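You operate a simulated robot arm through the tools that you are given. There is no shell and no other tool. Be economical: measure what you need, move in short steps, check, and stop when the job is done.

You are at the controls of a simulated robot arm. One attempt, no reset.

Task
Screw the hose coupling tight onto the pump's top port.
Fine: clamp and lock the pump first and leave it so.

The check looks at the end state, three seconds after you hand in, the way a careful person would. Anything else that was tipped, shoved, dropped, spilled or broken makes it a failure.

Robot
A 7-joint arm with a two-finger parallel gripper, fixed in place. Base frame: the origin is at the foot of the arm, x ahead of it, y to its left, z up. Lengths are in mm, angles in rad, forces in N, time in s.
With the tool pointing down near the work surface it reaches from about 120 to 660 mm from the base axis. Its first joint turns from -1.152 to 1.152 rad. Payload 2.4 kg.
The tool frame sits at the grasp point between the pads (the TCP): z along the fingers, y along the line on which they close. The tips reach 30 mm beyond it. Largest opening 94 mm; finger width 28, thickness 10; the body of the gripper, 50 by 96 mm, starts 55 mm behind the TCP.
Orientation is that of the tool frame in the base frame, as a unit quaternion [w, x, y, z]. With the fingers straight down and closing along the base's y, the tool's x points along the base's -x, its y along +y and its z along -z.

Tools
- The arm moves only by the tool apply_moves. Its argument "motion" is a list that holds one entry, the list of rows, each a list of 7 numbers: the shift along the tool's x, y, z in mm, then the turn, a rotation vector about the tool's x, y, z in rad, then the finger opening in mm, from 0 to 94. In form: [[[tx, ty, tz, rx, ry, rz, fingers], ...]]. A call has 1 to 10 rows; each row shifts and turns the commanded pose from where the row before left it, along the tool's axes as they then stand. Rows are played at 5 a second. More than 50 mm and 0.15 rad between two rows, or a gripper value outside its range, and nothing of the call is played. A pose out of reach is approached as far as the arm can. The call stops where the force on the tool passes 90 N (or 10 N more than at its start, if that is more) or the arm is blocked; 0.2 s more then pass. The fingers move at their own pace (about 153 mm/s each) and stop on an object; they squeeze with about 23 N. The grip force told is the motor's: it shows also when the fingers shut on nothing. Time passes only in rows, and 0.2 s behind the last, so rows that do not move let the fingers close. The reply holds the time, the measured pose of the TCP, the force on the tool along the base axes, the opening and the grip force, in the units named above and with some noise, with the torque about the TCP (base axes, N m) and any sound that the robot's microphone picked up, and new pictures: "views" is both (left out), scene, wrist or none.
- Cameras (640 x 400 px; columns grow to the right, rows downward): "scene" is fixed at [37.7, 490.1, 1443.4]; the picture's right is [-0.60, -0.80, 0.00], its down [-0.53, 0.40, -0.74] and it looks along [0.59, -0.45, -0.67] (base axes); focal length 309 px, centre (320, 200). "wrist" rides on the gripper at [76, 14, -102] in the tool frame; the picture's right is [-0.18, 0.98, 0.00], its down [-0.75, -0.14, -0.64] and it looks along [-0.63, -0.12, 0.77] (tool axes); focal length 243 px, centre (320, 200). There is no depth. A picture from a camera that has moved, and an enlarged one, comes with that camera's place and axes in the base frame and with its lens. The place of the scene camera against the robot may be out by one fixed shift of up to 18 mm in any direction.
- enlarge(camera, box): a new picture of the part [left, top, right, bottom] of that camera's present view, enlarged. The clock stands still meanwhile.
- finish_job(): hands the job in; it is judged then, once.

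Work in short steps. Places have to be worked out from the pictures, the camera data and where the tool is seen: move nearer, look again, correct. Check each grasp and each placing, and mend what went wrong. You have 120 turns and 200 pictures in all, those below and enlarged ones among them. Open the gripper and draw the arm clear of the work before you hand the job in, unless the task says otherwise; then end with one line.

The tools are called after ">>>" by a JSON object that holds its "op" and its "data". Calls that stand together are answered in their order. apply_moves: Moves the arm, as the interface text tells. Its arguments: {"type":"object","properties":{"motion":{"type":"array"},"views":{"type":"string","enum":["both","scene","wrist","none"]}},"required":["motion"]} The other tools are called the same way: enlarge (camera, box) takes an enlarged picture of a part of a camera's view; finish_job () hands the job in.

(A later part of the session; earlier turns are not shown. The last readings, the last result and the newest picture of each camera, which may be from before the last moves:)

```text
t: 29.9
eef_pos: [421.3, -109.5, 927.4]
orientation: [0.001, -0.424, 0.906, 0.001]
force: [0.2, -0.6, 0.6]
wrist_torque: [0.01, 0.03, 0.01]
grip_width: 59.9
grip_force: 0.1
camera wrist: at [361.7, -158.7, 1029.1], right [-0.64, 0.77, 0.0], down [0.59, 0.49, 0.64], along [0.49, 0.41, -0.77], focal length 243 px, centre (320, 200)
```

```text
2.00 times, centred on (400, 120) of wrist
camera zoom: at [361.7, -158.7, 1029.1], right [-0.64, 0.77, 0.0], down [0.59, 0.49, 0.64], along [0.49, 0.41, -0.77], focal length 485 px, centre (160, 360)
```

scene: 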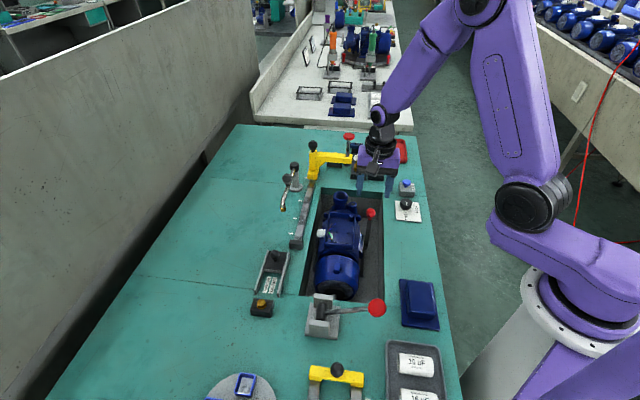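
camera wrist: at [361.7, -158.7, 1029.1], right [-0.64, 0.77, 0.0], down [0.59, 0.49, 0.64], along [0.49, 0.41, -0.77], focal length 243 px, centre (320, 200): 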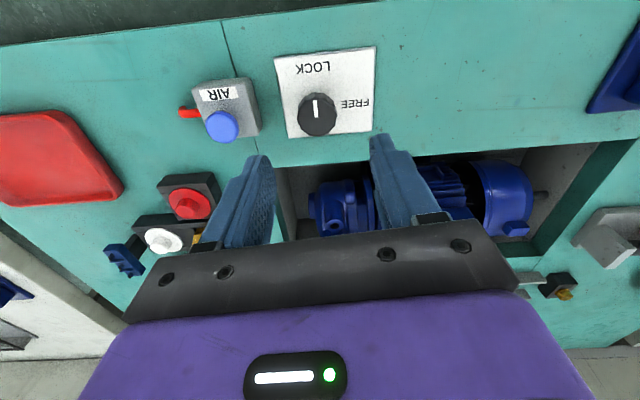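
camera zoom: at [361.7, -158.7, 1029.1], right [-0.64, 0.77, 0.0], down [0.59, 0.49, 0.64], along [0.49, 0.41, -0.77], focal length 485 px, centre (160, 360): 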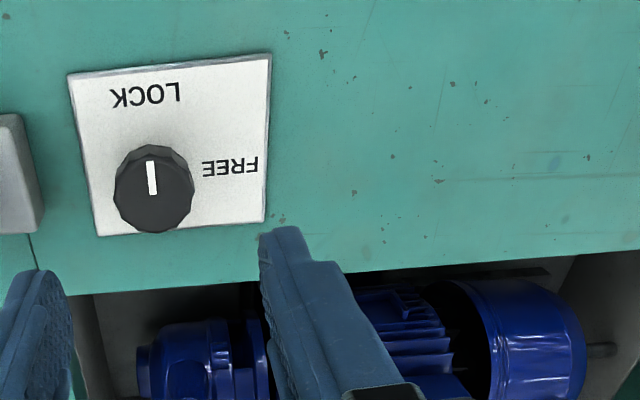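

Knob sits at LOCK. Now move to inspect the coupling stand; rotate back to nominal yaw.

>>> {"op": "apply_moves", "data": {"motion": [[[0, 0, -40, 0, 0, 0.145, 94], [0, 0, 0, 0, 0, 0.145, 94], [0, 0, 0, 0, 0, 0.145, 94], [0, 0, 0, 0, 0, 0.145, 94], [0, 0, 0, 0, 0, 0.145, 94], [0, 0, 0, 0, 0, 0.148, 94], [-45, 0, 0, 0, 0, 0, 94], [-45, 0, 0, 0, 0, 0, 94], [-45, -2, 0, 0, 0, 0, 94], [0, 0, 0, 0, 0, 0, 94]]], "views": "wrist"}}

>>> {"op": "enlarge", "data": {"camera": "wrist", "box": [200, 40, 440, 240]}}

```text
t: 32.1
eef_pos: [556.5, -112.0, 966.8]
orientation: [0.0, -0.002, 1.0, 0.001]
force: [-0.5, -0.8, 0.2]
wrist_torque: [-0.01, 0.03, 0.03]
grip_width: 94.0
grip_force: 0.1
camera wrist: at [480.3, -97.4, 1069.1], right [0.18, 0.98, 0.0], down [0.75, -0.14, 0.64], along [0.63, -0.12, -0.77], focal length 243 px, centre (320, 200)
```

wrist: 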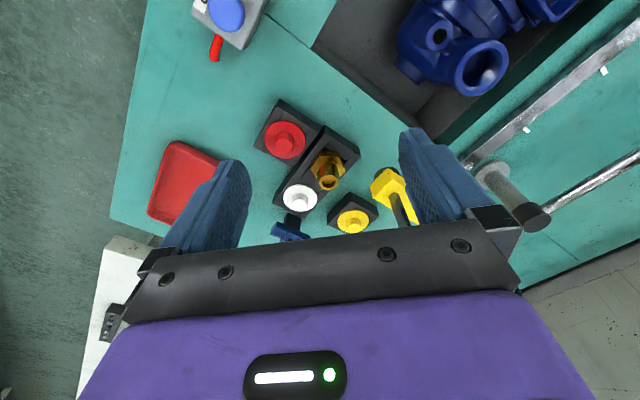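

```text
2.00 times, centred on (320, 140) of wrist
camera zoom: at [480.3, -97.4, 1069.1], right [0.18, 0.98, 0.0], down [0.75, -0.14, 0.64], along [0.63, -0.12, -0.77], focal length 485 px, centre (320, 320)
```

zoom: 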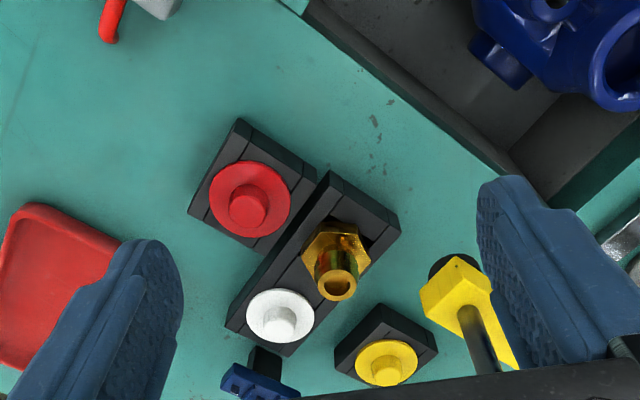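

Coupling roughly at (628,-117), nipple top ~z 860. Go above it for a closer, centred view.

>>> {"op": "apply_moves", "data": {"motion": [[[-36, -2.5, 18, 0, 0, 0, 94], [-36, -2.5, 18, 0, 0, 0, 94], [0, 0, 0, 0, 0, 0, 94]]]}}

>>> {"op": "enlarge", "data": {"camera": "wrist", "box": [220, 40, 420, 240]}}

>>> {"op": "enlarge", "data": {"camera": "scene", "box": [330, 120, 410, 190]}}

```text
t: 32.7
eef_pos: [597.9, -114.6, 921.3]
orientation: [-0.049, -0.016, 0.999, 0.005]
force: [-21.9, 2.2, 1.5]
wrist_torque: [0.03, -0.45, 1.3]
grip_width: 94.2
grip_force: 0.1
stopped in row 3: the force on the tool passed its limit at 101 N (the readings are from after the stop); the commanded pose is now the measured one
camera wrist: at [532.4, -104.5, 1030.0], right [0.15, 0.99, -0.01], down [0.82, -0.12, 0.56], along [0.55, -0.09, -0.83], focal length 243 px, centre (320, 200)
```

scene: 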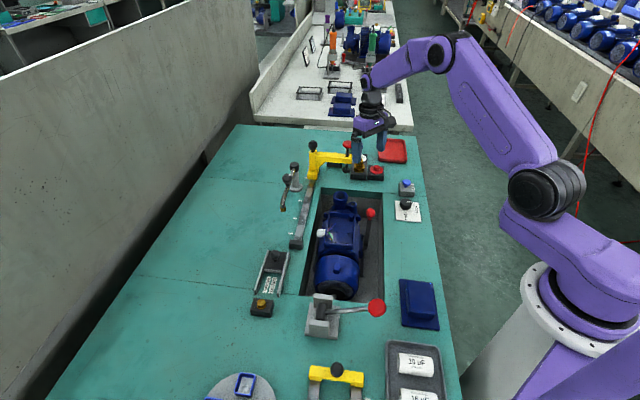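
wrist: 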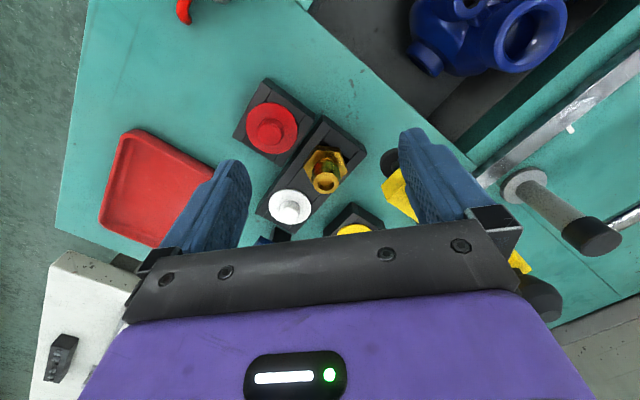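

```text
2.00 times, centred on (320, 140) of wrist
camera zoom: at [532.4, -104.5, 1030.0], right [0.15, 0.99, -0.01], down [0.82, -0.12, 0.56], along [0.55, -0.09, -0.83], focal length 485 px, centre (320, 320)
```

zoom: 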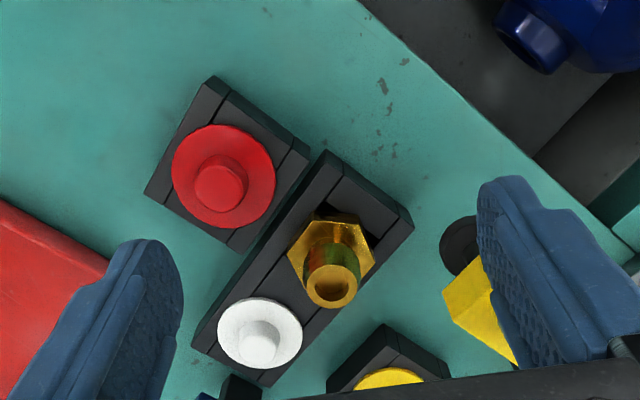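

```text
5.71 times, centred on (370, 155) of scene
camera zoom: at [37.1, 490.1, 1443.4], right [-0.6, -0.8, 0.0], down [-0.53, 0.4, -0.74], along [0.59, -0.45, -0.67], focal length 1766 px, centre (34, 457)
```

zoom: 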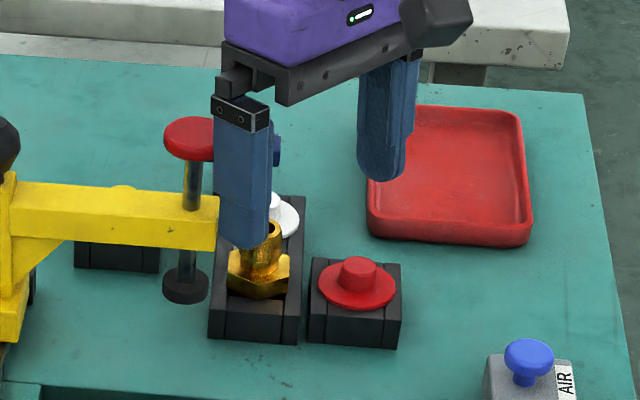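

The +y finger bumped the yellow arm/plunger moving forward. I back off along -x, level the tool, and check nothing was displaced.

>>> {"op": "apply_moves", "data": {"motion": [[[25, 0, 0, 0, 0, 0, 94], [15, 0, -20, 0.01, -0.098, 0.032, 94], [0, 0, -30, 0, 0, 0, 60], [0, 0, 0, 0, 0, 0, 60]]]}}

>>> {"op": "enlarge", "data": {"camera": "scene", "box": [270, 120, 400, 220]}}

>>> {"op": "enlarge", "data": {"camera": "wrist", "box": [220, 40, 480, 240]}}

```text
t: 33.7
eef_pos: [563.8, -117.3, 976.9]
orientation: [0.005, 0.002, 1.0, 0.0]
force: [0.5, -0.2, -0.5]
wrist_torque: [-0.01, 0.04, 0.01]
grip_width: 59.8
grip_force: 0.0
camera wrist: at [486.3, -102.7, 1077.3], right [0.19, 0.98, 0.0], down [0.75, -0.14, 0.65], along [0.64, -0.12, -0.76], focal length 243 px, centre (320, 200)
```

scene: 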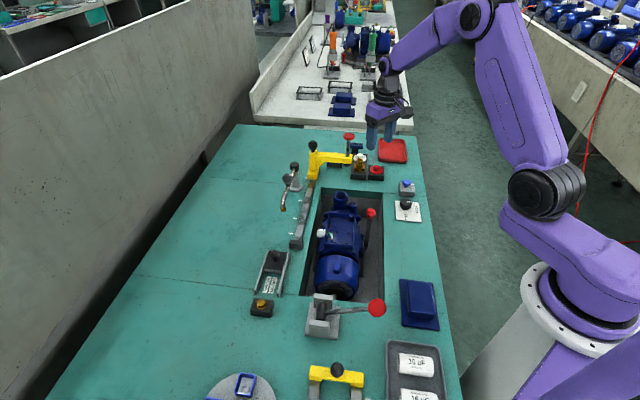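
wrist: 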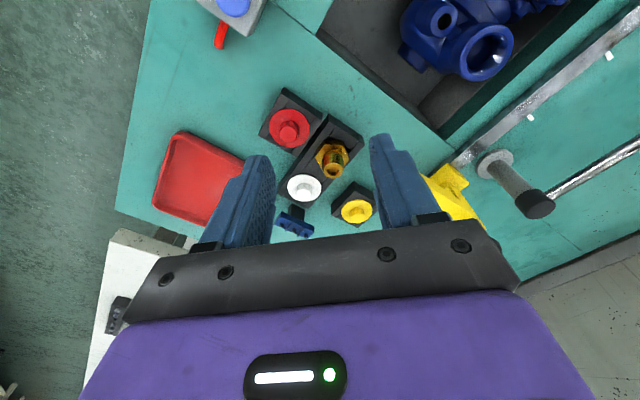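

```text
4.00 times, centred on (335, 170) of scene
camera zoom: at [37.7, 490.1, 1443.4], right [-0.6, -0.8, 0.0], down [-0.53, 0.4, -0.74], along [0.59, -0.45, -0.67], focal length 1236 px, centre (260, 320)
```

zoom: 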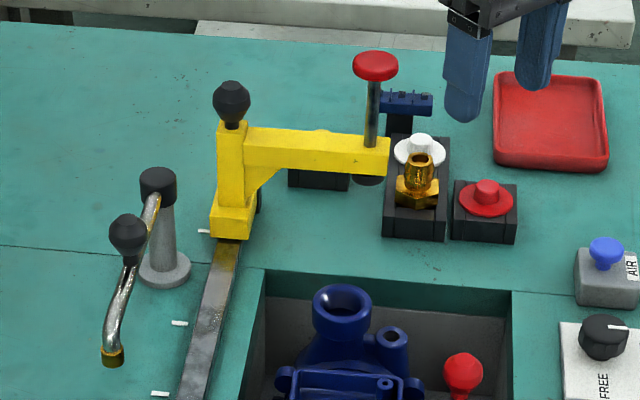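

```text
2.00 times, centred on (350, 140) of wrist
camera zoom: at [486.3, -102.7, 1077.3], right [0.19, 0.98, 0.0], down [0.75, -0.14, 0.65], along [0.64, -0.12, -0.76], focal length 485 px, centre (260, 320)
```

zoom: 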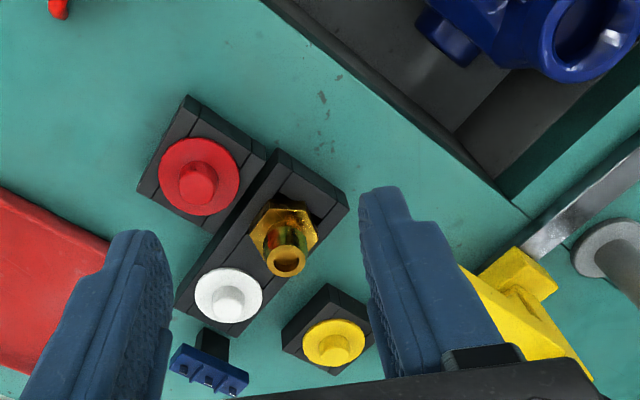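

Nothing displaced. The plunger knob is tall (~z 955 at (643,-60)), so I'll come with the gripper's thin side towards it: yaw -75°, which also matches the hex flats. Rotate in place first.

>>> {"op": "apply_moves", "data": {"motion": [[[0, 0, 0, 0, 0, -0.1454, 60], [0, 0, 0, 0, 0, -0.1454, 60], [0, 0, 0, 0, 0, -0.1454, 60], [0, 0, 0, 0, 0, -0.1454, 60], [0, 0, 0, 0, 0, -0.1454, 60], [0, 0, 0, 0, 0, -0.1454, 60], [0, 0, 0, 0, 0, -0.1454, 60], [0, 0, 0, 0, 0, -0.1454, 60], [0, 0, 0, 0, 0, -0.1454, 60], [0, 0, 0, 0, 0, 0, 60]]], "views": "none"}}

```text
t: 35.9
eef_pos: [562.8, -115.6, 974.1]
orientation: [0.003, -0.609, 0.793, -0.003]
force: [0.1, 0.3, -0.7]
wrist_torque: [-0.04, -0.01, 0.0]
grip_width: 59.9
grip_force: 0.0
```

Yaw reached. Move towards the coupling at the same height and look.

>>> {"op": "apply_moves", "data": {"motion": [[[-7, -26, 0, 0, 0, 0, 50], [-7, -26, 0, 0, 0, 0, 50], [0, 0, 0, 0, 0, 0, 50]]]}}

>>> {"op": "enlarge", "data": {"camera": "wrist", "box": [220, 20, 420, 220]}}

```text
t: 36.7
eef_pos: [618.0, -117.4, 976.0]
orientation: [0.004, -0.607, 0.795, -0.003]
force: [-1.0, 0.4, 0.4]
wrist_torque: [-0.02, -0.02, -0.04]
grip_width: 50.1
grip_force: 0.1
camera wrist: at [582.7, -187.3, 1078.3], right [-0.9, 0.44, -0.01], down [0.33, 0.69, 0.64], along [0.29, 0.58, -0.76], focal length 243 px, centre (320, 200)
```

scene: 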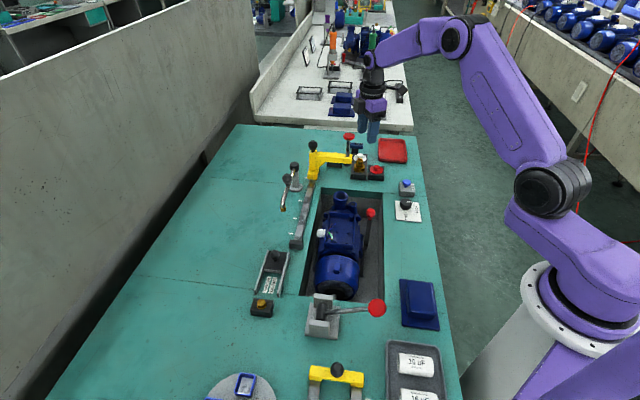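
wrist: 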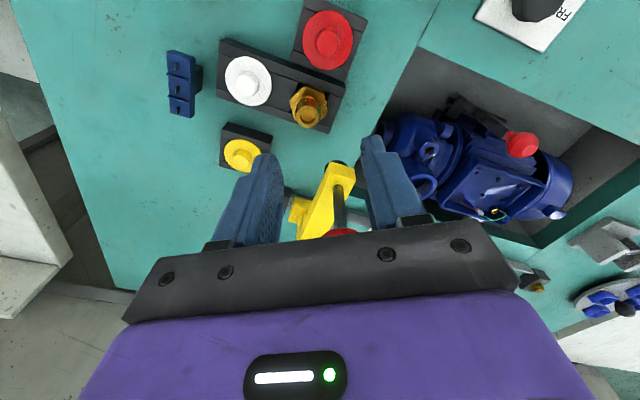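

```text
2.00 times, centred on (320, 120) of wrist
camera zoom: at [582.7, -187.3, 1078.3], right [-0.9, 0.44, -0.01], down [0.33, 0.69, 0.64], along [0.29, 0.58, -0.76], focal length 485 px, centre (320, 360)
```

zoom: 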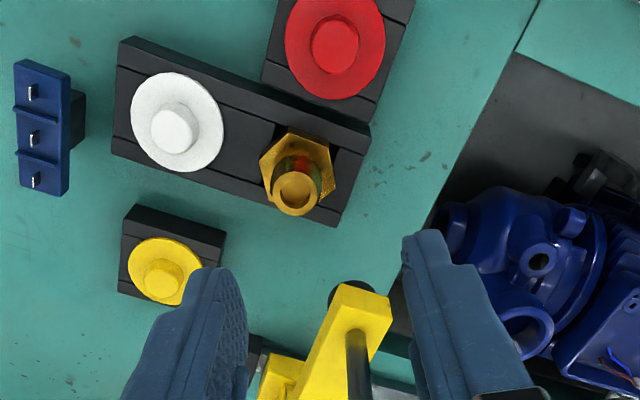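

Triangulation gives the nipple top at (633,-116,856); hex flats line up with the fingers. Centre over it and lower until the nipple is between the tips.

>>> {"op": "apply_moves", "data": {"motion": [[[-5.4, -14.1, 0, 0, 0, 0, 50], [0, 0, 35, 0, 0, 0, 50], [0, 0, 35, 0, 0, 0, 50], [0, 0, 28, 0, 0, 0, 50], [0, 0, 0, 0, 0, 0, 50]]]}}

>>> {"op": "enlarge", "data": {"camera": "wrist", "box": [220, 40, 420, 240]}}

>>> {"op": "enlarge", "data": {"camera": "scene", "box": [330, 120, 410, 190]}}

```text
t: 37.9
eef_pos: [632.9, -116.7, 876.8]
orientation: [0.003, -0.608, 0.794, -0.003]
force: [-0.2, -0.5, 1.2]
wrist_torque: [0.1, 0.01, -0.02]
grip_width: 49.9
grip_force: 0.1
camera wrist: at [598.4, -185.8, 979.5], right [-0.9, 0.44, -0.01], down [0.33, 0.69, 0.65], along [0.29, 0.58, -0.76], focal length 243 px, centre (320, 200)
```

scene: 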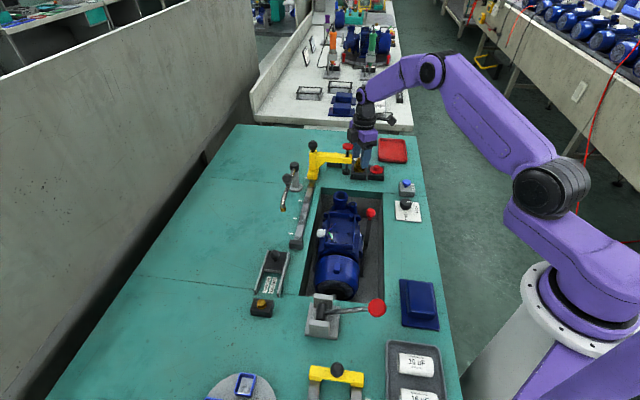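
wrist: 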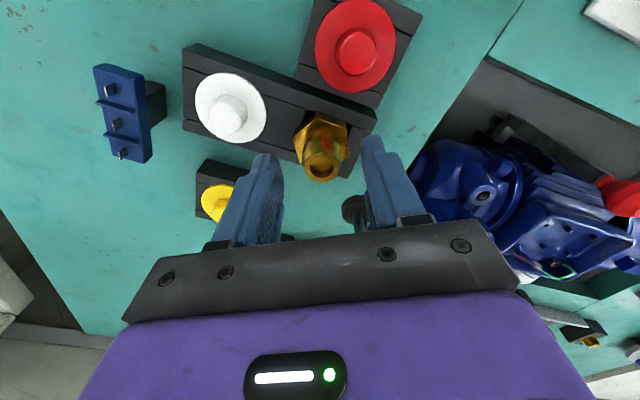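

```text
2.00 times, centred on (320, 140) of wrist
camera zoom: at [598.4, -185.8, 979.5], right [-0.9, 0.44, -0.01], down [0.33, 0.69, 0.65], along [0.29, 0.58, -0.76], focal length 485 px, centre (320, 320)
```

zoom: 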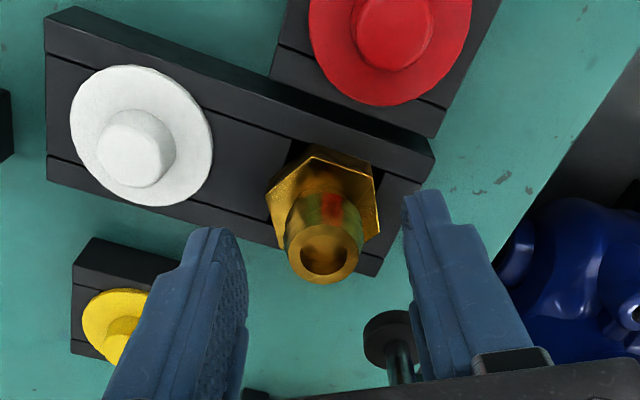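

```text
5.71 times, centred on (370, 155) of scene
camera zoom: at [37.7, 490.1, 1443.4], right [-0.6, -0.8, 0.0], down [-0.53, 0.4, -0.74], along [0.59, -0.45, -0.67], focal length 1766 px, centre (34, 457)
```

zoom: 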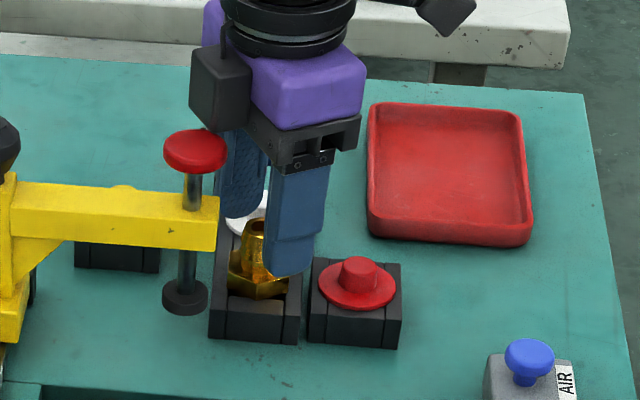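

Nipple is centred between the fingers. Lower 24 mm, then check.

>>> {"op": "apply_moves", "data": {"motion": [[[0, 0, 12, 0, 0, 0, 46], [0, 0, 12, 0, 0, 0, 46], [0, 0, 0, 0, 0, 0, 46]]], "views": "wrist"}}

>>> {"op": "enlarge", "data": {"camera": "wrist", "box": [220, 60, 420, 240]}}

>>> {"op": "enlarge", "data": {"camera": "scene", "box": [340, 140, 390, 185]}}

```text
t: 38.7
eef_pos: [633.9, -116.2, 853.9]
orientation: [0.004, -0.607, 0.794, -0.004]
force: [-1.0, -1.8, 3.2]
wrist_torque: [0.28, -0.08, 0.08]
grip_width: 45.7
grip_force: 0.1
heard: click
camera wrist: at [598.5, -185.8, 956.1], right [-0.9, 0.44, -0.01], down [0.33, 0.69, 0.64], along [0.29, 0.58, -0.76], focal length 243 px, centre (320, 200)
```

wrist: 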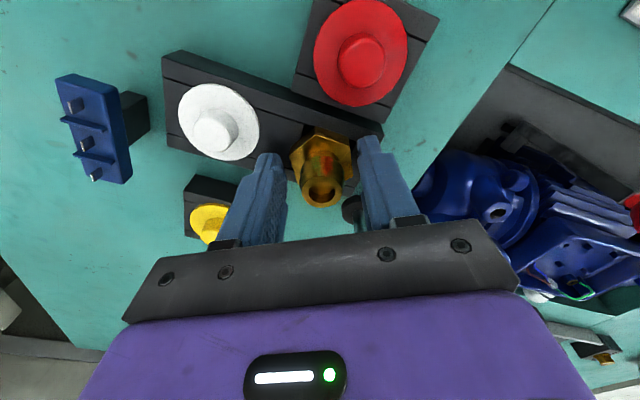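

```text
2.22 times, centred on (320, 150) of wrist
camera zoom: at [598.5, -185.8, 956.1], right [-0.9, 0.44, -0.01], down [0.33, 0.69, 0.64], along [0.29, 0.58, -0.76], focal length 539 px, centre (320, 311)
```

zoom: 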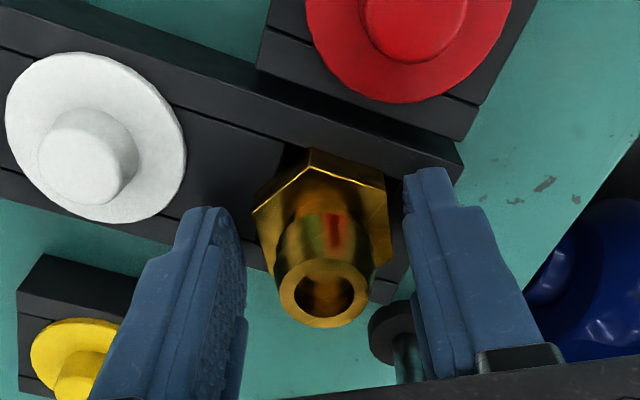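

```text
8.89 times, centred on (365, 162) of scene
camera zoom: at [37.6, 490.0, 1443.5], right [-0.6, -0.8, 0.0], down [-0.53, 0.4, -0.74], along [0.59, -0.45, -0.67], focal length 2747 px, centre (-80, 533)
```

zoom: 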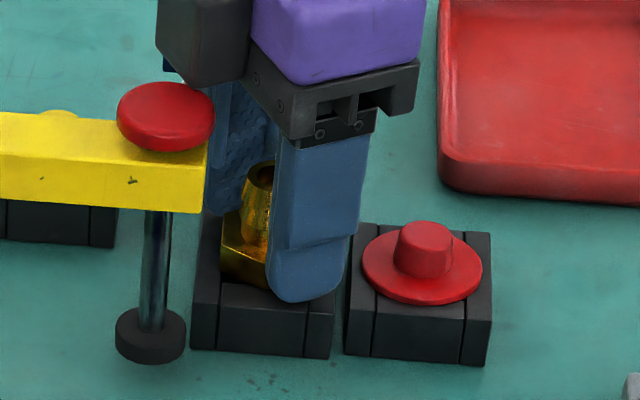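

A click was heard and the red plunger now looks pressed down by the gripper housing. I rise and check whether it springs back.

>>> {"op": "apply_moves", "data": {"motion": [[[0, 0, -12, 0, 0, 0, 46], [0, 0, -20, 0, 0, 0, 46], [0, 0, -40, 0, 0, 0, 46], [0, 0, -40, 0, 0, 0, 46], [0, 0, 0, 0, 0, 0, 46]]], "views": "wrist"}}

>>> {"op": "enlarge", "data": {"camera": "scene", "box": [300, 120, 400, 190]}}

>>> {"op": "enlarge", "data": {"camera": "wrist", "box": [200, 100, 460, 240]}}

```text
t: 39.9
eef_pos: [630.4, -115.0, 966.6]
orientation: [0.003, -0.607, 0.795, -0.003]
force: [0.7, -0.8, 0.1]
wrist_torque: [-0.03, -0.03, 0.01]
grip_width: 46.0
grip_force: 0.2
camera wrist: at [597.2, -185.1, 1068.1], right [-0.9, 0.44, -0.01], down [0.33, 0.69, 0.64], along [0.29, 0.58, -0.76], focal length 243 px, centre (320, 200)
```

wrist: 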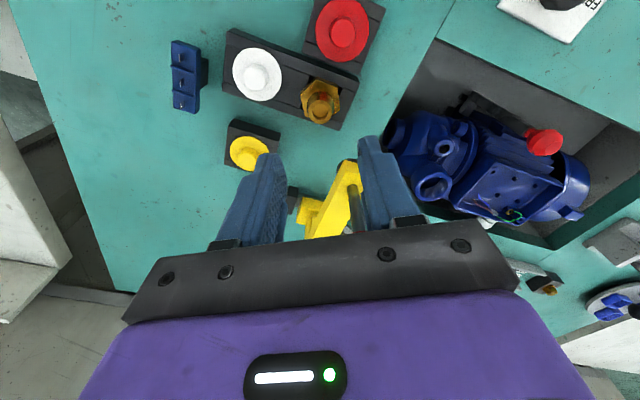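

```text
5.71 times, centred on (350, 155) of scene
camera zoom: at [37.7, 490.1, 1443.4], right [-0.6, -0.8, 0.0], down [-0.53, 0.4, -0.74], along [0.59, -0.45, -0.67], focal length 1766 px, centre (149, 457)
```

zoom: 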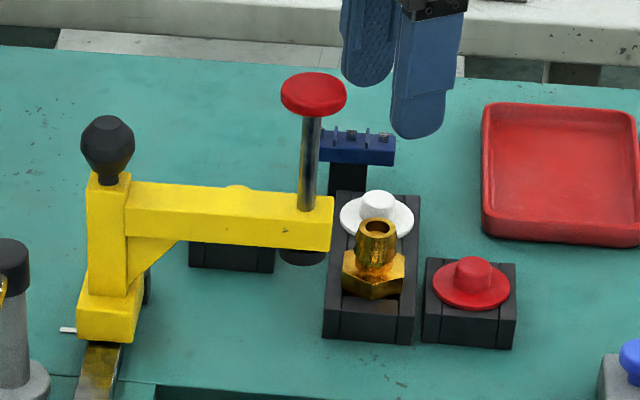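

```text
2.46 times, centred on (330, 170) of wrist
camera zoom: at [597.2, -185.1, 1068.1], right [-0.9, 0.44, -0.01], down [0.33, 0.69, 0.64], along [0.29, 0.58, -0.76], focal length 597 px, centre (295, 274)
```

zoom: 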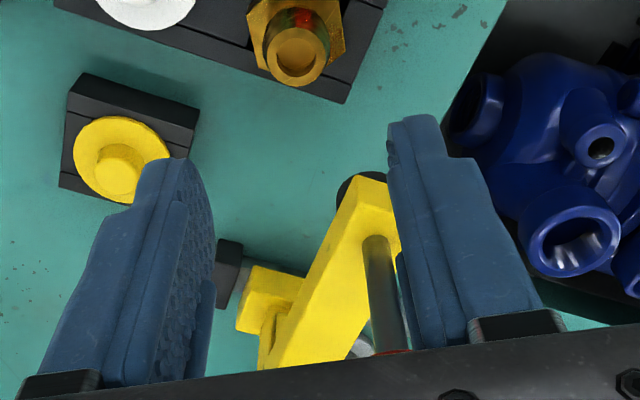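

The plunger is spring-loaded and returned fully. To avoid it I'll lean the gripper body away (tilt about the closing axis by 0.35 rad), keeping the pads parallel to the hex flats.

>>> {"op": "apply_moves", "data": {"motion": [[[10, 0, 0, 0, -0.12, 0, 46], [0, 0, 0, 0, -0.12, 0, 46], [0, 0, 0, 0, -0.11, 0, 46], [0, 0, 0, 0, 0, 0, 46]]]}}

>>> {"op": "enlarge", "data": {"camera": "scene", "box": [300, 100, 400, 170]}}

```text
t: 40.9
eef_pos: [629.2, -125.3, 966.4]
orientation: [0.143, -0.599, 0.781, 0.104]
force: [-0.3, -0.6, -0.3]
wrist_torque: [0.0, 0.0, 0.05]
grip_width: 46.0
grip_force: 0.1
camera wrist: at [587.2, -224.5, 1035.3], right [-0.9, 0.42, 0.05], down [0.26, 0.43, 0.86], along [0.34, 0.8, -0.5], focal length 243 px, centre (320, 200)
```

scene: 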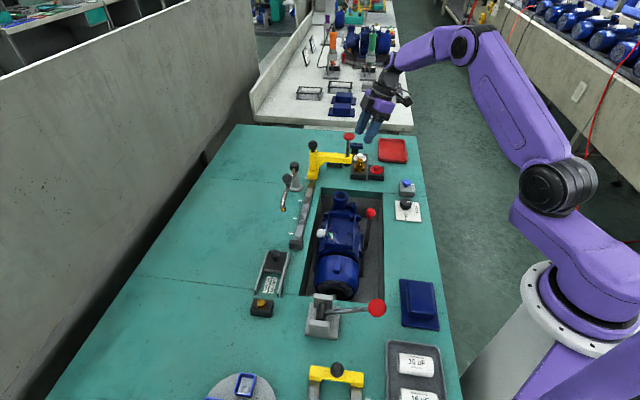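
wrist: 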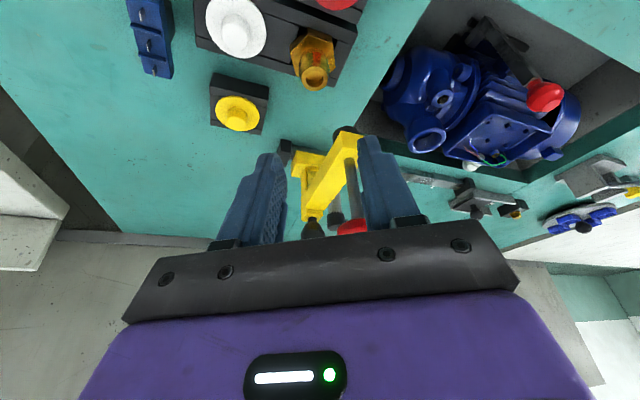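

```text
5.71 times, centred on (350, 135) of scene
camera zoom: at [37.7, 490.1, 1443.4], right [-0.6, -0.8, 0.0], down [-0.53, 0.4, -0.74], along [0.59, -0.45, -0.67], focal length 1766 px, centre (149, 571)
```

zoom: 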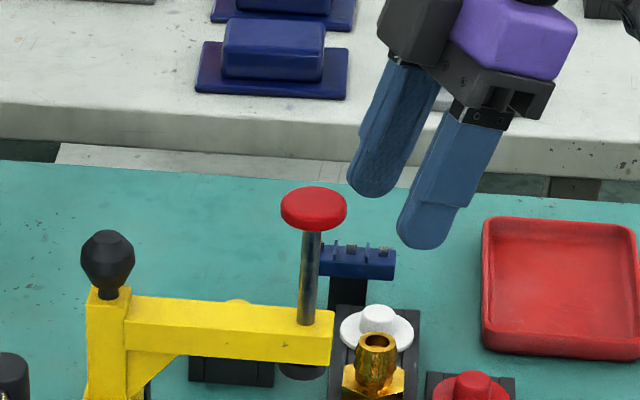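

Tilt achieved and the body leans clear of the plunger. Descend vertically to z≈875 and check.

>>> {"op": "apply_moves", "data": {"motion": [[[15.8, -0.6, 42.6, 0, 0, 0, 46], [15.8, -0.6, 42.6, 0, 0, 0, 46], [0, 0, 0, 0, 0, 0, 46]]], "views": "wrist"}}

>>> {"op": "enlarge", "data": {"camera": "scene", "box": [300, 120, 400, 190]}}

>>> {"op": "enlarge", "data": {"camera": "wrist", "box": [220, 40, 420, 240]}}

```text
t: 41.7
eef_pos: [631.9, -125.3, 874.3]
orientation: [0.142, -0.598, 0.782, 0.103]
force: [-1.0, -0.6, -0.8]
wrist_torque: [0.03, 0.02, 0.03]
grip_width: 45.8
grip_force: 0.0
camera wrist: at [589.3, -224.5, 943.5], right [-0.9, 0.42, 0.05], down [0.26, 0.43, 0.86], along [0.34, 0.79, -0.5], focal length 243 px, centre (320, 200)
```

wrist: 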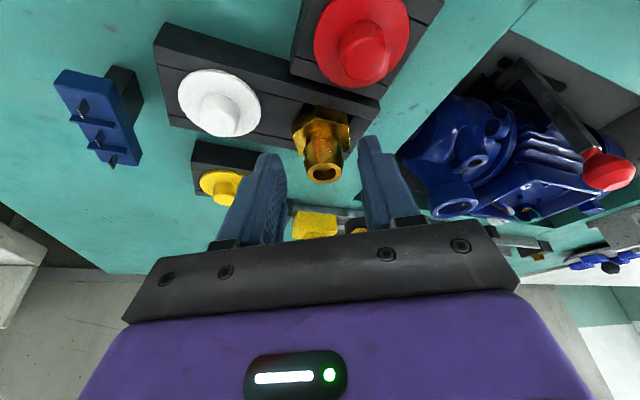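

```text
5.71 times, centred on (350, 155) of scene
camera zoom: at [37.7, 490.1, 1443.4], right [-0.6, -0.8, 0.0], down [-0.53, 0.4, -0.74], along [0.59, -0.45, -0.67], focal length 1766 px, centre (149, 457)
```

zoom: 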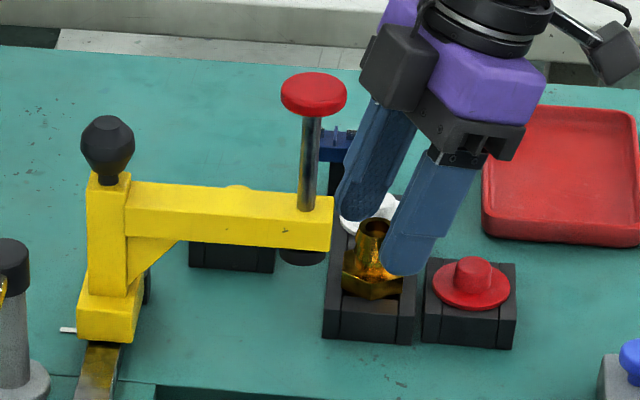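

```text
2.00 times, centred on (320, 140) of wrist
camera zoom: at [589.3, -224.5, 943.5], right [-0.9, 0.42, 0.05], down [0.26, 0.43, 0.86], along [0.34, 0.79, -0.5], focal length 485 px, centre (320, 320)
```

zoom: 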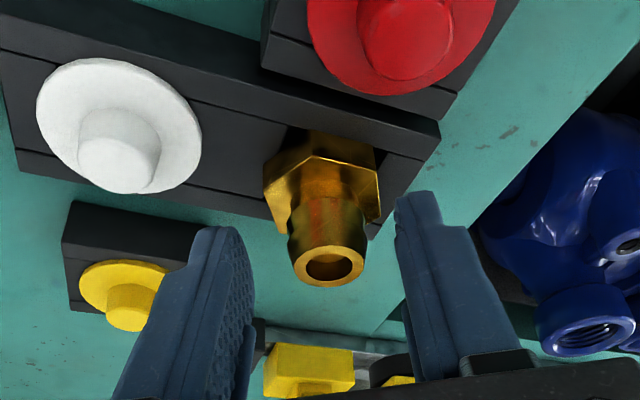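

Clear of the plunger; coupling almost centred. Descend the last 26 mm in two steps.

>>> {"op": "apply_moves", "data": {"motion": [[[4.9, 1.5, 13.1, 0, 0, 0, 44], [4.2, 0, 11.3, 0, 0, 0, 44], [0, 0, 0, 0, 0, 0, 44]]], "views": "wrist"}}

>>> {"op": "enlarge", "data": {"camera": "wrist", "box": [220, 40, 420, 240]}}

>>> {"op": "enlarge", "data": {"camera": "scene", "box": [330, 140, 400, 185]}}

```text
t: 42.5
eef_pos: [632.5, -126.5, 855.1]
orientation: [0.147, -0.598, 0.781, 0.1]
force: [-10.1, 1.0, 55.2]
wrist_torque: [0.24, 1.77, 0.19]
grip_width: 48.9
grip_force: 4.6
camera wrist: at [589.2, -225.3, 923.9], right [-0.9, 0.43, 0.05], down [0.25, 0.43, 0.87], along [0.35, 0.79, -0.5], focal length 243 px, centre (320, 200)
```

wrist: 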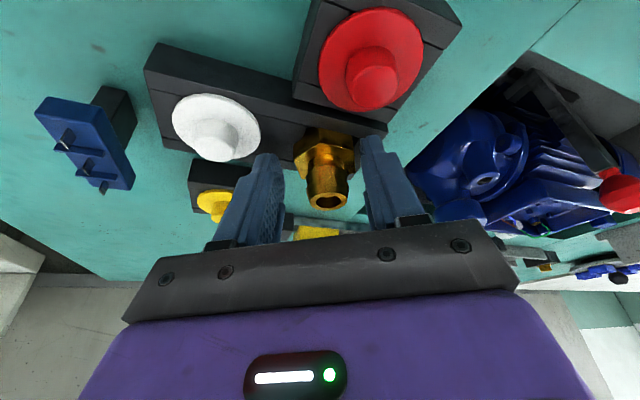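

```text
2.00 times, centred on (320, 140) of wrist
camera zoom: at [589.2, -225.3, 923.9], right [-0.9, 0.43, 0.05], down [0.25, 0.43, 0.87], along [0.35, 0.79, -0.5], focal length 485 px, centre (320, 320)
```

zoom: 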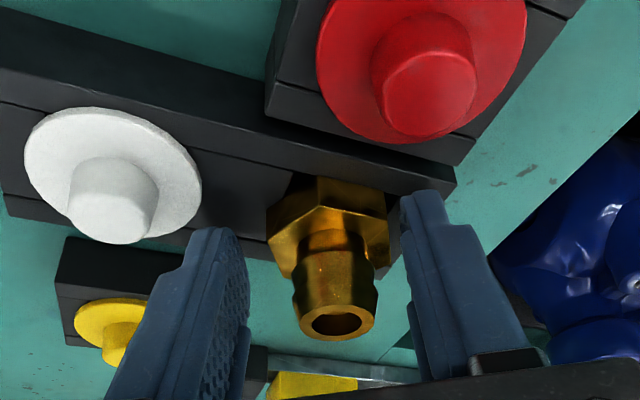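

```text
8.89 times, centred on (365, 162) of scene
camera zoom: at [36.4, 490.3, 1443.4], right [-0.6, -0.8, 0.0], down [-0.53, 0.4, -0.74], along [0.59, -0.45, -0.67], focal length 2747 px, centre (-80, 533)
```

zoom: 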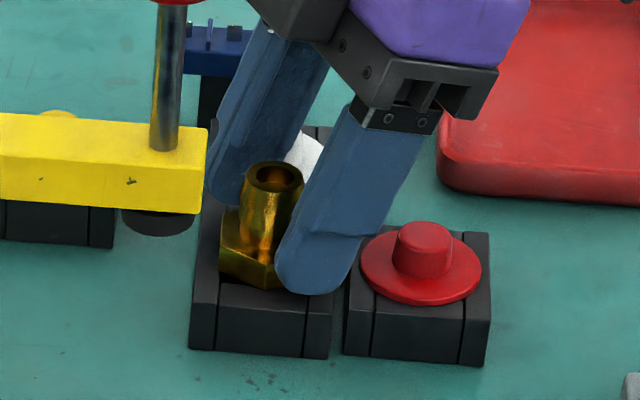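

Tips touched the stand top (so the hex is a little higher than assumed). Raise 5 mm and close on the hex.

>>> {"op": "apply_moves", "data": {"motion": [[[-2.6, 1, -7, 0, 0, 0, 46], [0, 0, 0, 0, 0, 0, 46]]], "views": "none"}}

```text
t: 43.1
eef_pos: [629.9, -125.3, 855.2]
orientation: [0.142, -0.599, 0.781, 0.102]
force: [6.8, 0.1, 8.4]
wrist_torque: [0.11, -0.05, 0.01]
grip_width: 42.7
grip_force: 0.1
```

Force relaxed. Close on the hex.

>>> {"op": "apply_moves", "data": {"motion": [[[0, 0, -1, 0, 0, 0, 20], [0, 0, 0, 0, 0, 0, 20], [0, 0, 0, 0, 0, 0, 20]]], "views": "wrist"}}

>>> {"op": "enlarge", "data": {"camera": "wrist", "box": [220, 40, 420, 240]}}

```text
t: 43.9
eef_pos: [628.6, -125.4, 856.0]
orientation: [0.142, -0.599, 0.782, 0.103]
force: [-0.8, 1.0, 0.6]
wrist_torque: [0.02, 0.02, 0.03]
grip_width: 37.7
grip_force: 22.9
camera wrist: at [586.3, -225.1, 925.8], right [-0.9, 0.42, 0.06], down [0.26, 0.43, 0.86], along [0.34, 0.79, -0.5], focal length 243 px, centre (320, 200)
```

wrist: 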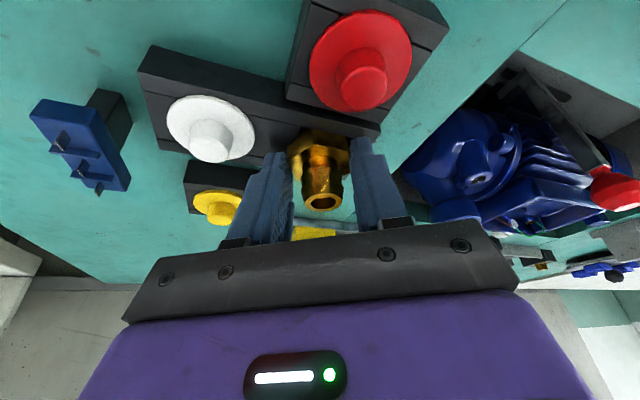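

```text
2.00 times, centred on (320, 140) of wrist
camera zoom: at [586.3, -225.1, 925.8], right [-0.9, 0.42, 0.06], down [0.26, 0.43, 0.86], along [0.34, 0.79, -0.5], focal length 485 px, centre (320, 320)
```

zoom: 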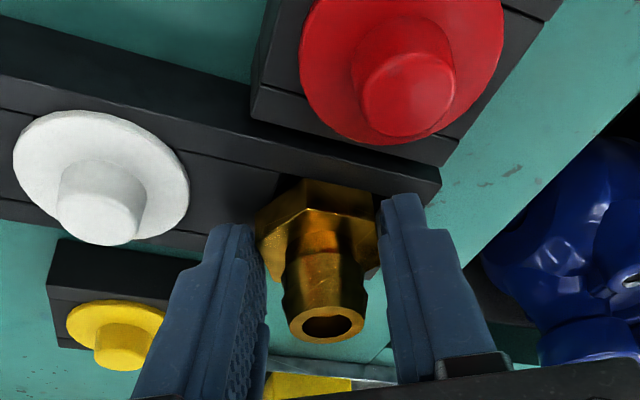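

Gripped at 37.7 mm. Lift straight up gently and check.

>>> {"op": "apply_moves", "data": {"motion": [[[-3.5, 0, -9.4, 0, 0, 0, 20], [-5.2, 0, -14, 0, 0, 0, 20], [-10.5, 0, -28, 0, 0, 0, 20], [0, 0, 0, 0, 0, 0, 20]]], "views": "wrist"}}

>>> {"op": "enlarge", "data": {"camera": "wrist", "box": [220, 40, 420, 240]}}

>>> {"op": "enlarge", "data": {"camera": "scene", "box": [320, 120, 400, 185]}}

```text
t: 44.9
eef_pos: [628.3, -124.7, 912.0]
orientation: [0.141, -0.599, 0.781, 0.102]
force: [0.2, 0.0, 0.9]
wrist_torque: [0.01, 0.0, -0.01]
grip_width: 20.2
grip_force: 0.1
camera wrist: at [586.3, -225.4, 981.6], right [-0.9, 0.42, 0.05], down [0.26, 0.43, 0.86], along [0.34, 0.79, -0.5], focal length 243 px, centre (320, 200)
```

wrist: 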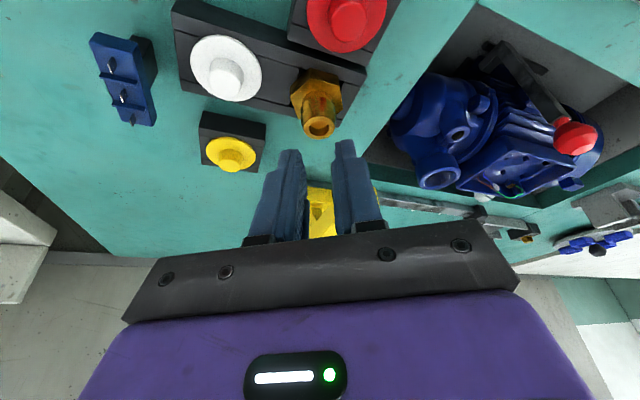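

```text
2.00 times, centred on (320, 140) of wrist
camera zoom: at [586.3, -225.4, 981.6], right [-0.9, 0.42, 0.05], down [0.26, 0.43, 0.86], along [0.34, 0.79, -0.5], focal length 485 px, centre (320, 320)
```

zoom: 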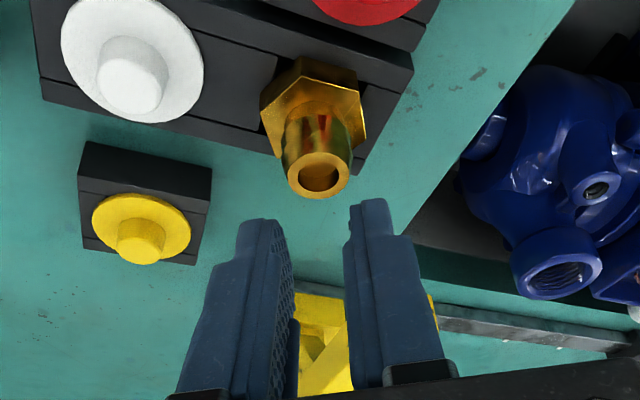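

```text
6.15 times, centred on (360, 152) of scene
camera zoom: at [37.7, 490.1, 1443.4], right [-0.6, -0.8, 0.0], down [-0.53, 0.4, -0.74], along [0.59, -0.45, -0.67], focal length 1902 px, centre (74, 492)
```

zoom: 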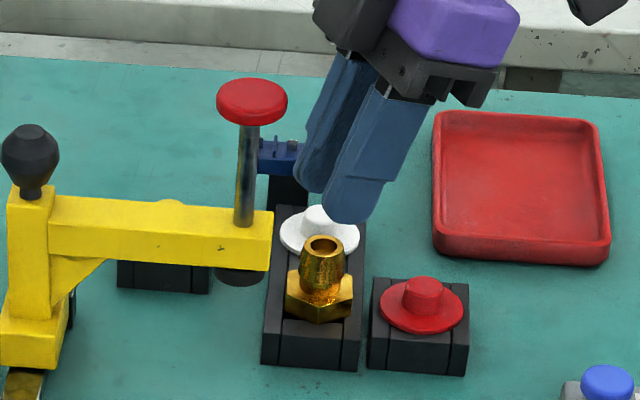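

The fingers slipped off: they'd caught only the hex's top edge because I was ~4 mm off along x. The coupling is still seated. I reopen and descend again, aligned at x≈628.5.

>>> {"op": "apply_moves", "data": {"motion": [[[0, 0, 0, 0, 0, 0, 46], [7, 0, 18.7, 0, 0, 0, 46], [7, 0, 18.7, 0, 0, 0, 46], [0, 0, 0, 0, 0, 0, 46]]], "views": "wrist"}}

>>> {"op": "enlarge", "data": {"camera": "wrist", "box": [220, 40, 420, 240]}}

```text
t: 45.9
eef_pos: [628.9, -125.6, 871.2]
orientation: [0.142, -0.598, 0.782, 0.102]
force: [0.1, 1.1, 0.6]
wrist_torque: [-0.01, -0.04, -0.03]
grip_width: 46.0
grip_force: 0.1
camera wrist: at [586.8, -224.9, 940.8], right [-0.9, 0.42, 0.05], down [0.26, 0.43, 0.86], along [0.34, 0.79, -0.5], focal length 243 px, centre (320, 200)
```

wrist: 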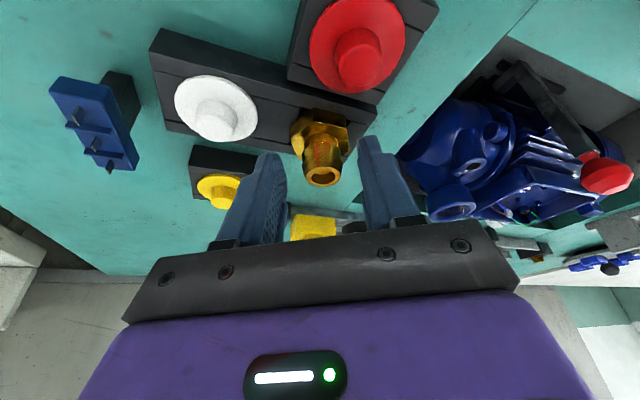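

```text
2.00 times, centred on (320, 140) of wrist
camera zoom: at [586.8, -224.9, 940.8], right [-0.9, 0.42, 0.05], down [0.26, 0.43, 0.86], along [0.34, 0.79, -0.5], focal length 485 px, centre (320, 320)
```

zoom: 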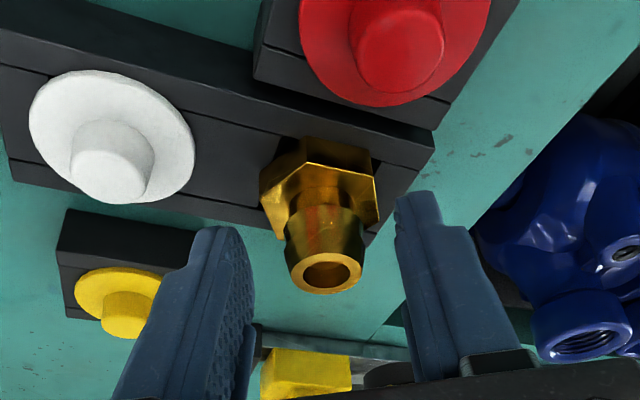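

Aligned now (nipple midway between tips). Descend another 23 mm.

>>> {"op": "apply_moves", "data": {"motion": [[[4, 0.5, 10.8, 0, 0, 0, 46], [4, 0, 10.8, 0, 0, 0, 46], [0, 0, 0, 0, 0, 0, 46]]], "views": "wrist"}}

>>> {"op": "enlarge", "data": {"camera": "wrist", "box": [220, 40, 420, 240]}}

```text
t: 46.7
eef_pos: [631.0, -125.7, 855.3]
orientation: [0.146, -0.599, 0.781, 0.1]
force: [-11.7, -0.7, 53.9]
wrist_torque: [0.2, 1.77, 0.32]
grip_width: 51.2
grip_force: 4.3
camera wrist: at [587.5, -225.7, 924.0], right [-0.9, 0.43, 0.05], down [0.25, 0.43, 0.87], along [0.35, 0.79, -0.5], focal length 243 px, centre (320, 200)
```

wrist: 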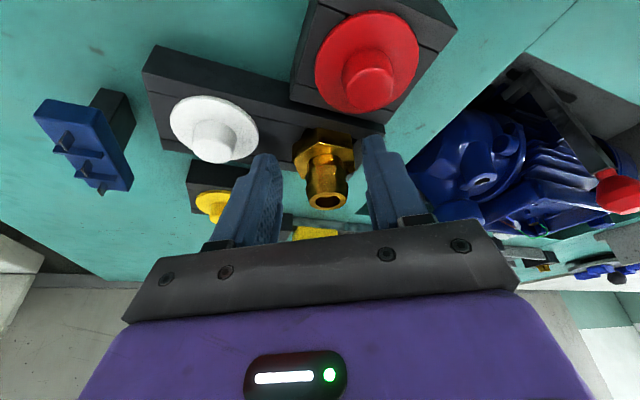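

```text
2.00 times, centred on (320, 140) of wrist
camera zoom: at [587.5, -225.7, 924.0], right [-0.9, 0.43, 0.05], down [0.25, 0.43, 0.87], along [0.35, 0.79, -0.5], focal length 485 px, centre (320, 320)
```

zoom: 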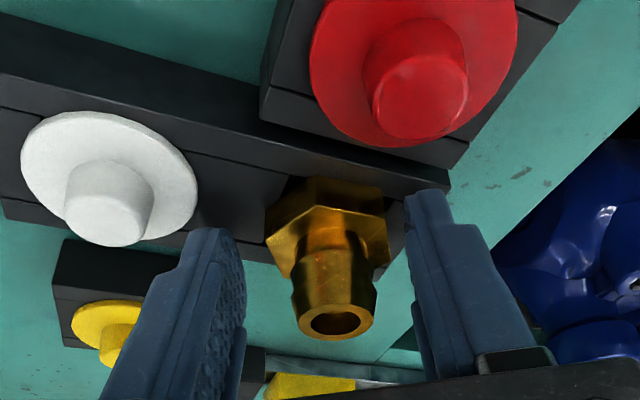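

The -x finger tip rests on the stand's rim, so the stand top is ≈ z 826. I raise 3 mm and close again, then look closely.

>>> {"op": "apply_moves", "data": {"motion": [[[-3.2, 1.5, -8.5, 0, 0, 0, 46], [0, 0, 0, 0, 0, 0, 46], [0, 0, 0, 0, 0, 0, 20], [0, 0, 0, 0, 0, 0, 20], [0, 0, 0, 0, 0, 0, 20]]], "views": "wrist"}}

>>> {"op": "enlarge", "data": {"camera": "wrist", "box": [270, 90, 390, 210]}}

>>> {"op": "enlarge", "data": {"camera": "scene", "box": [345, 150, 380, 180]}}

```text
t: 47.9
eef_pos: [627.2, -126.2, 858.6]
orientation: [0.142, -0.599, 0.782, 0.104]
force: [0.0, 0.3, 0.0]
wrist_torque: [0.02, 0.01, 0.01]
grip_width: 37.8
grip_force: 22.5
camera wrist: at [584.8, -224.8, 927.7], right [-0.9, 0.42, 0.05], down [0.26, 0.43, 0.86], along [0.34, 0.79, -0.5], focal length 243 px, centre (320, 200)
```

wrist: 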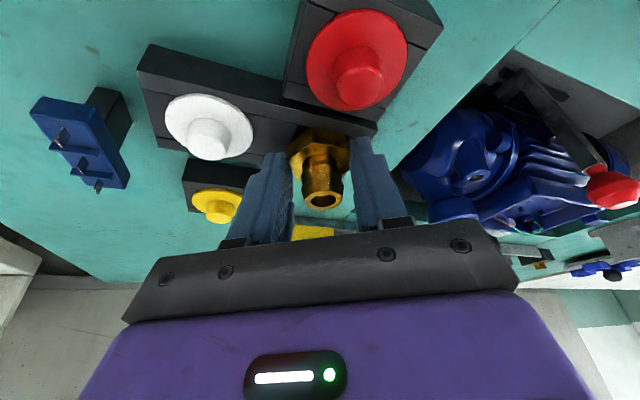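

```text
3.33 times, centred on (330, 150) of wrist
camera zoom: at [584.8, -224.8, 927.7], right [-0.9, 0.42, 0.05], down [0.26, 0.43, 0.86], along [0.34, 0.79, -0.5], focal length 809 px, centre (287, 367)
```

zoom: 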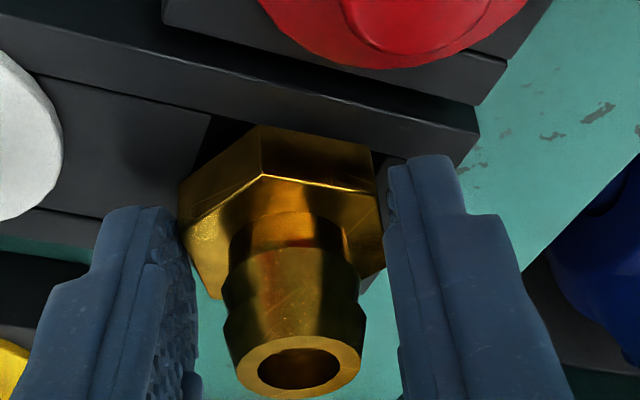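

```text
13.33 times, centred on (362, 165) of scene
camera zoom: at [37.7, 490.1, 1443.4], right [-0.6, -0.8, 0.0], down [-0.53, 0.4, -0.74], along [0.59, -0.45, -0.67], focal length 4120 px, centre (-247, 667)
```

zoom: 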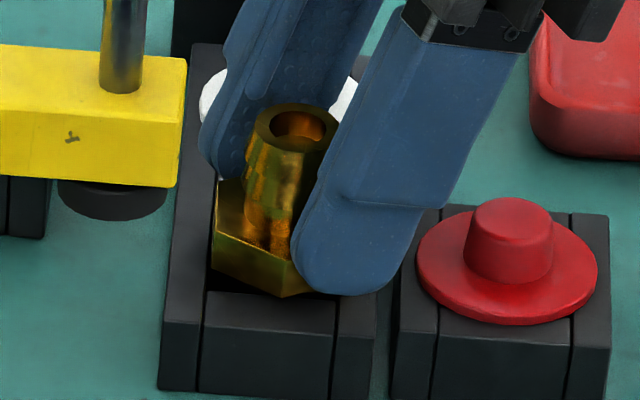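

The pads overlap the hex sides well. I lift slowly by 4 mm and read the force.

>>> {"op": "apply_moves", "data": {"motion": [[[0, 0, 0, 0, 0, 0, 0], [-0.7, 0, -1.9, 0, 0, 0, 0], [-0.7, 0, -1.9, 0, 0, 0, 0]]], "views": "wrist"}}

>>> {"op": "enlarge", "data": {"camera": "wrist", "box": [270, 90, 390, 210]}}

```text
t: 48.7
eef_pos: [627.3, -124.8, 862.2]
orientation: [0.142, -0.599, 0.781, 0.104]
force: [-0.3, -0.4, -0.7]
wrist_torque: [0.01, 0.02, 0.0]
grip_width: 37.9
grip_force: 22.7
camera wrist: at [585.1, -224.6, 931.7], right [-0.9, 0.42, 0.05], down [0.26, 0.43, 0.86], along [0.34, 0.79, -0.5], focal length 243 px, centre (320, 200)
```

wrist: 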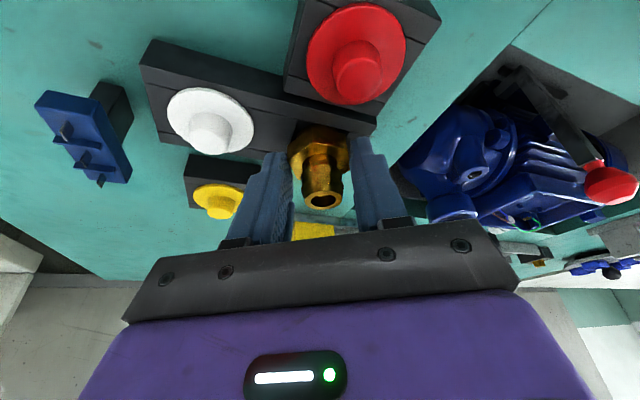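

```text
3.33 times, centred on (330, 150) of wrist
camera zoom: at [585.1, -224.6, 931.7], right [-0.9, 0.42, 0.05], down [0.26, 0.43, 0.86], along [0.34, 0.79, -0.5], focal length 809 px, centre (287, 367)
```

zoom: 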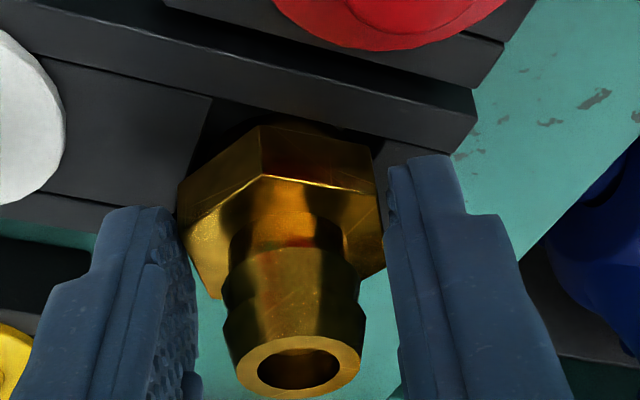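

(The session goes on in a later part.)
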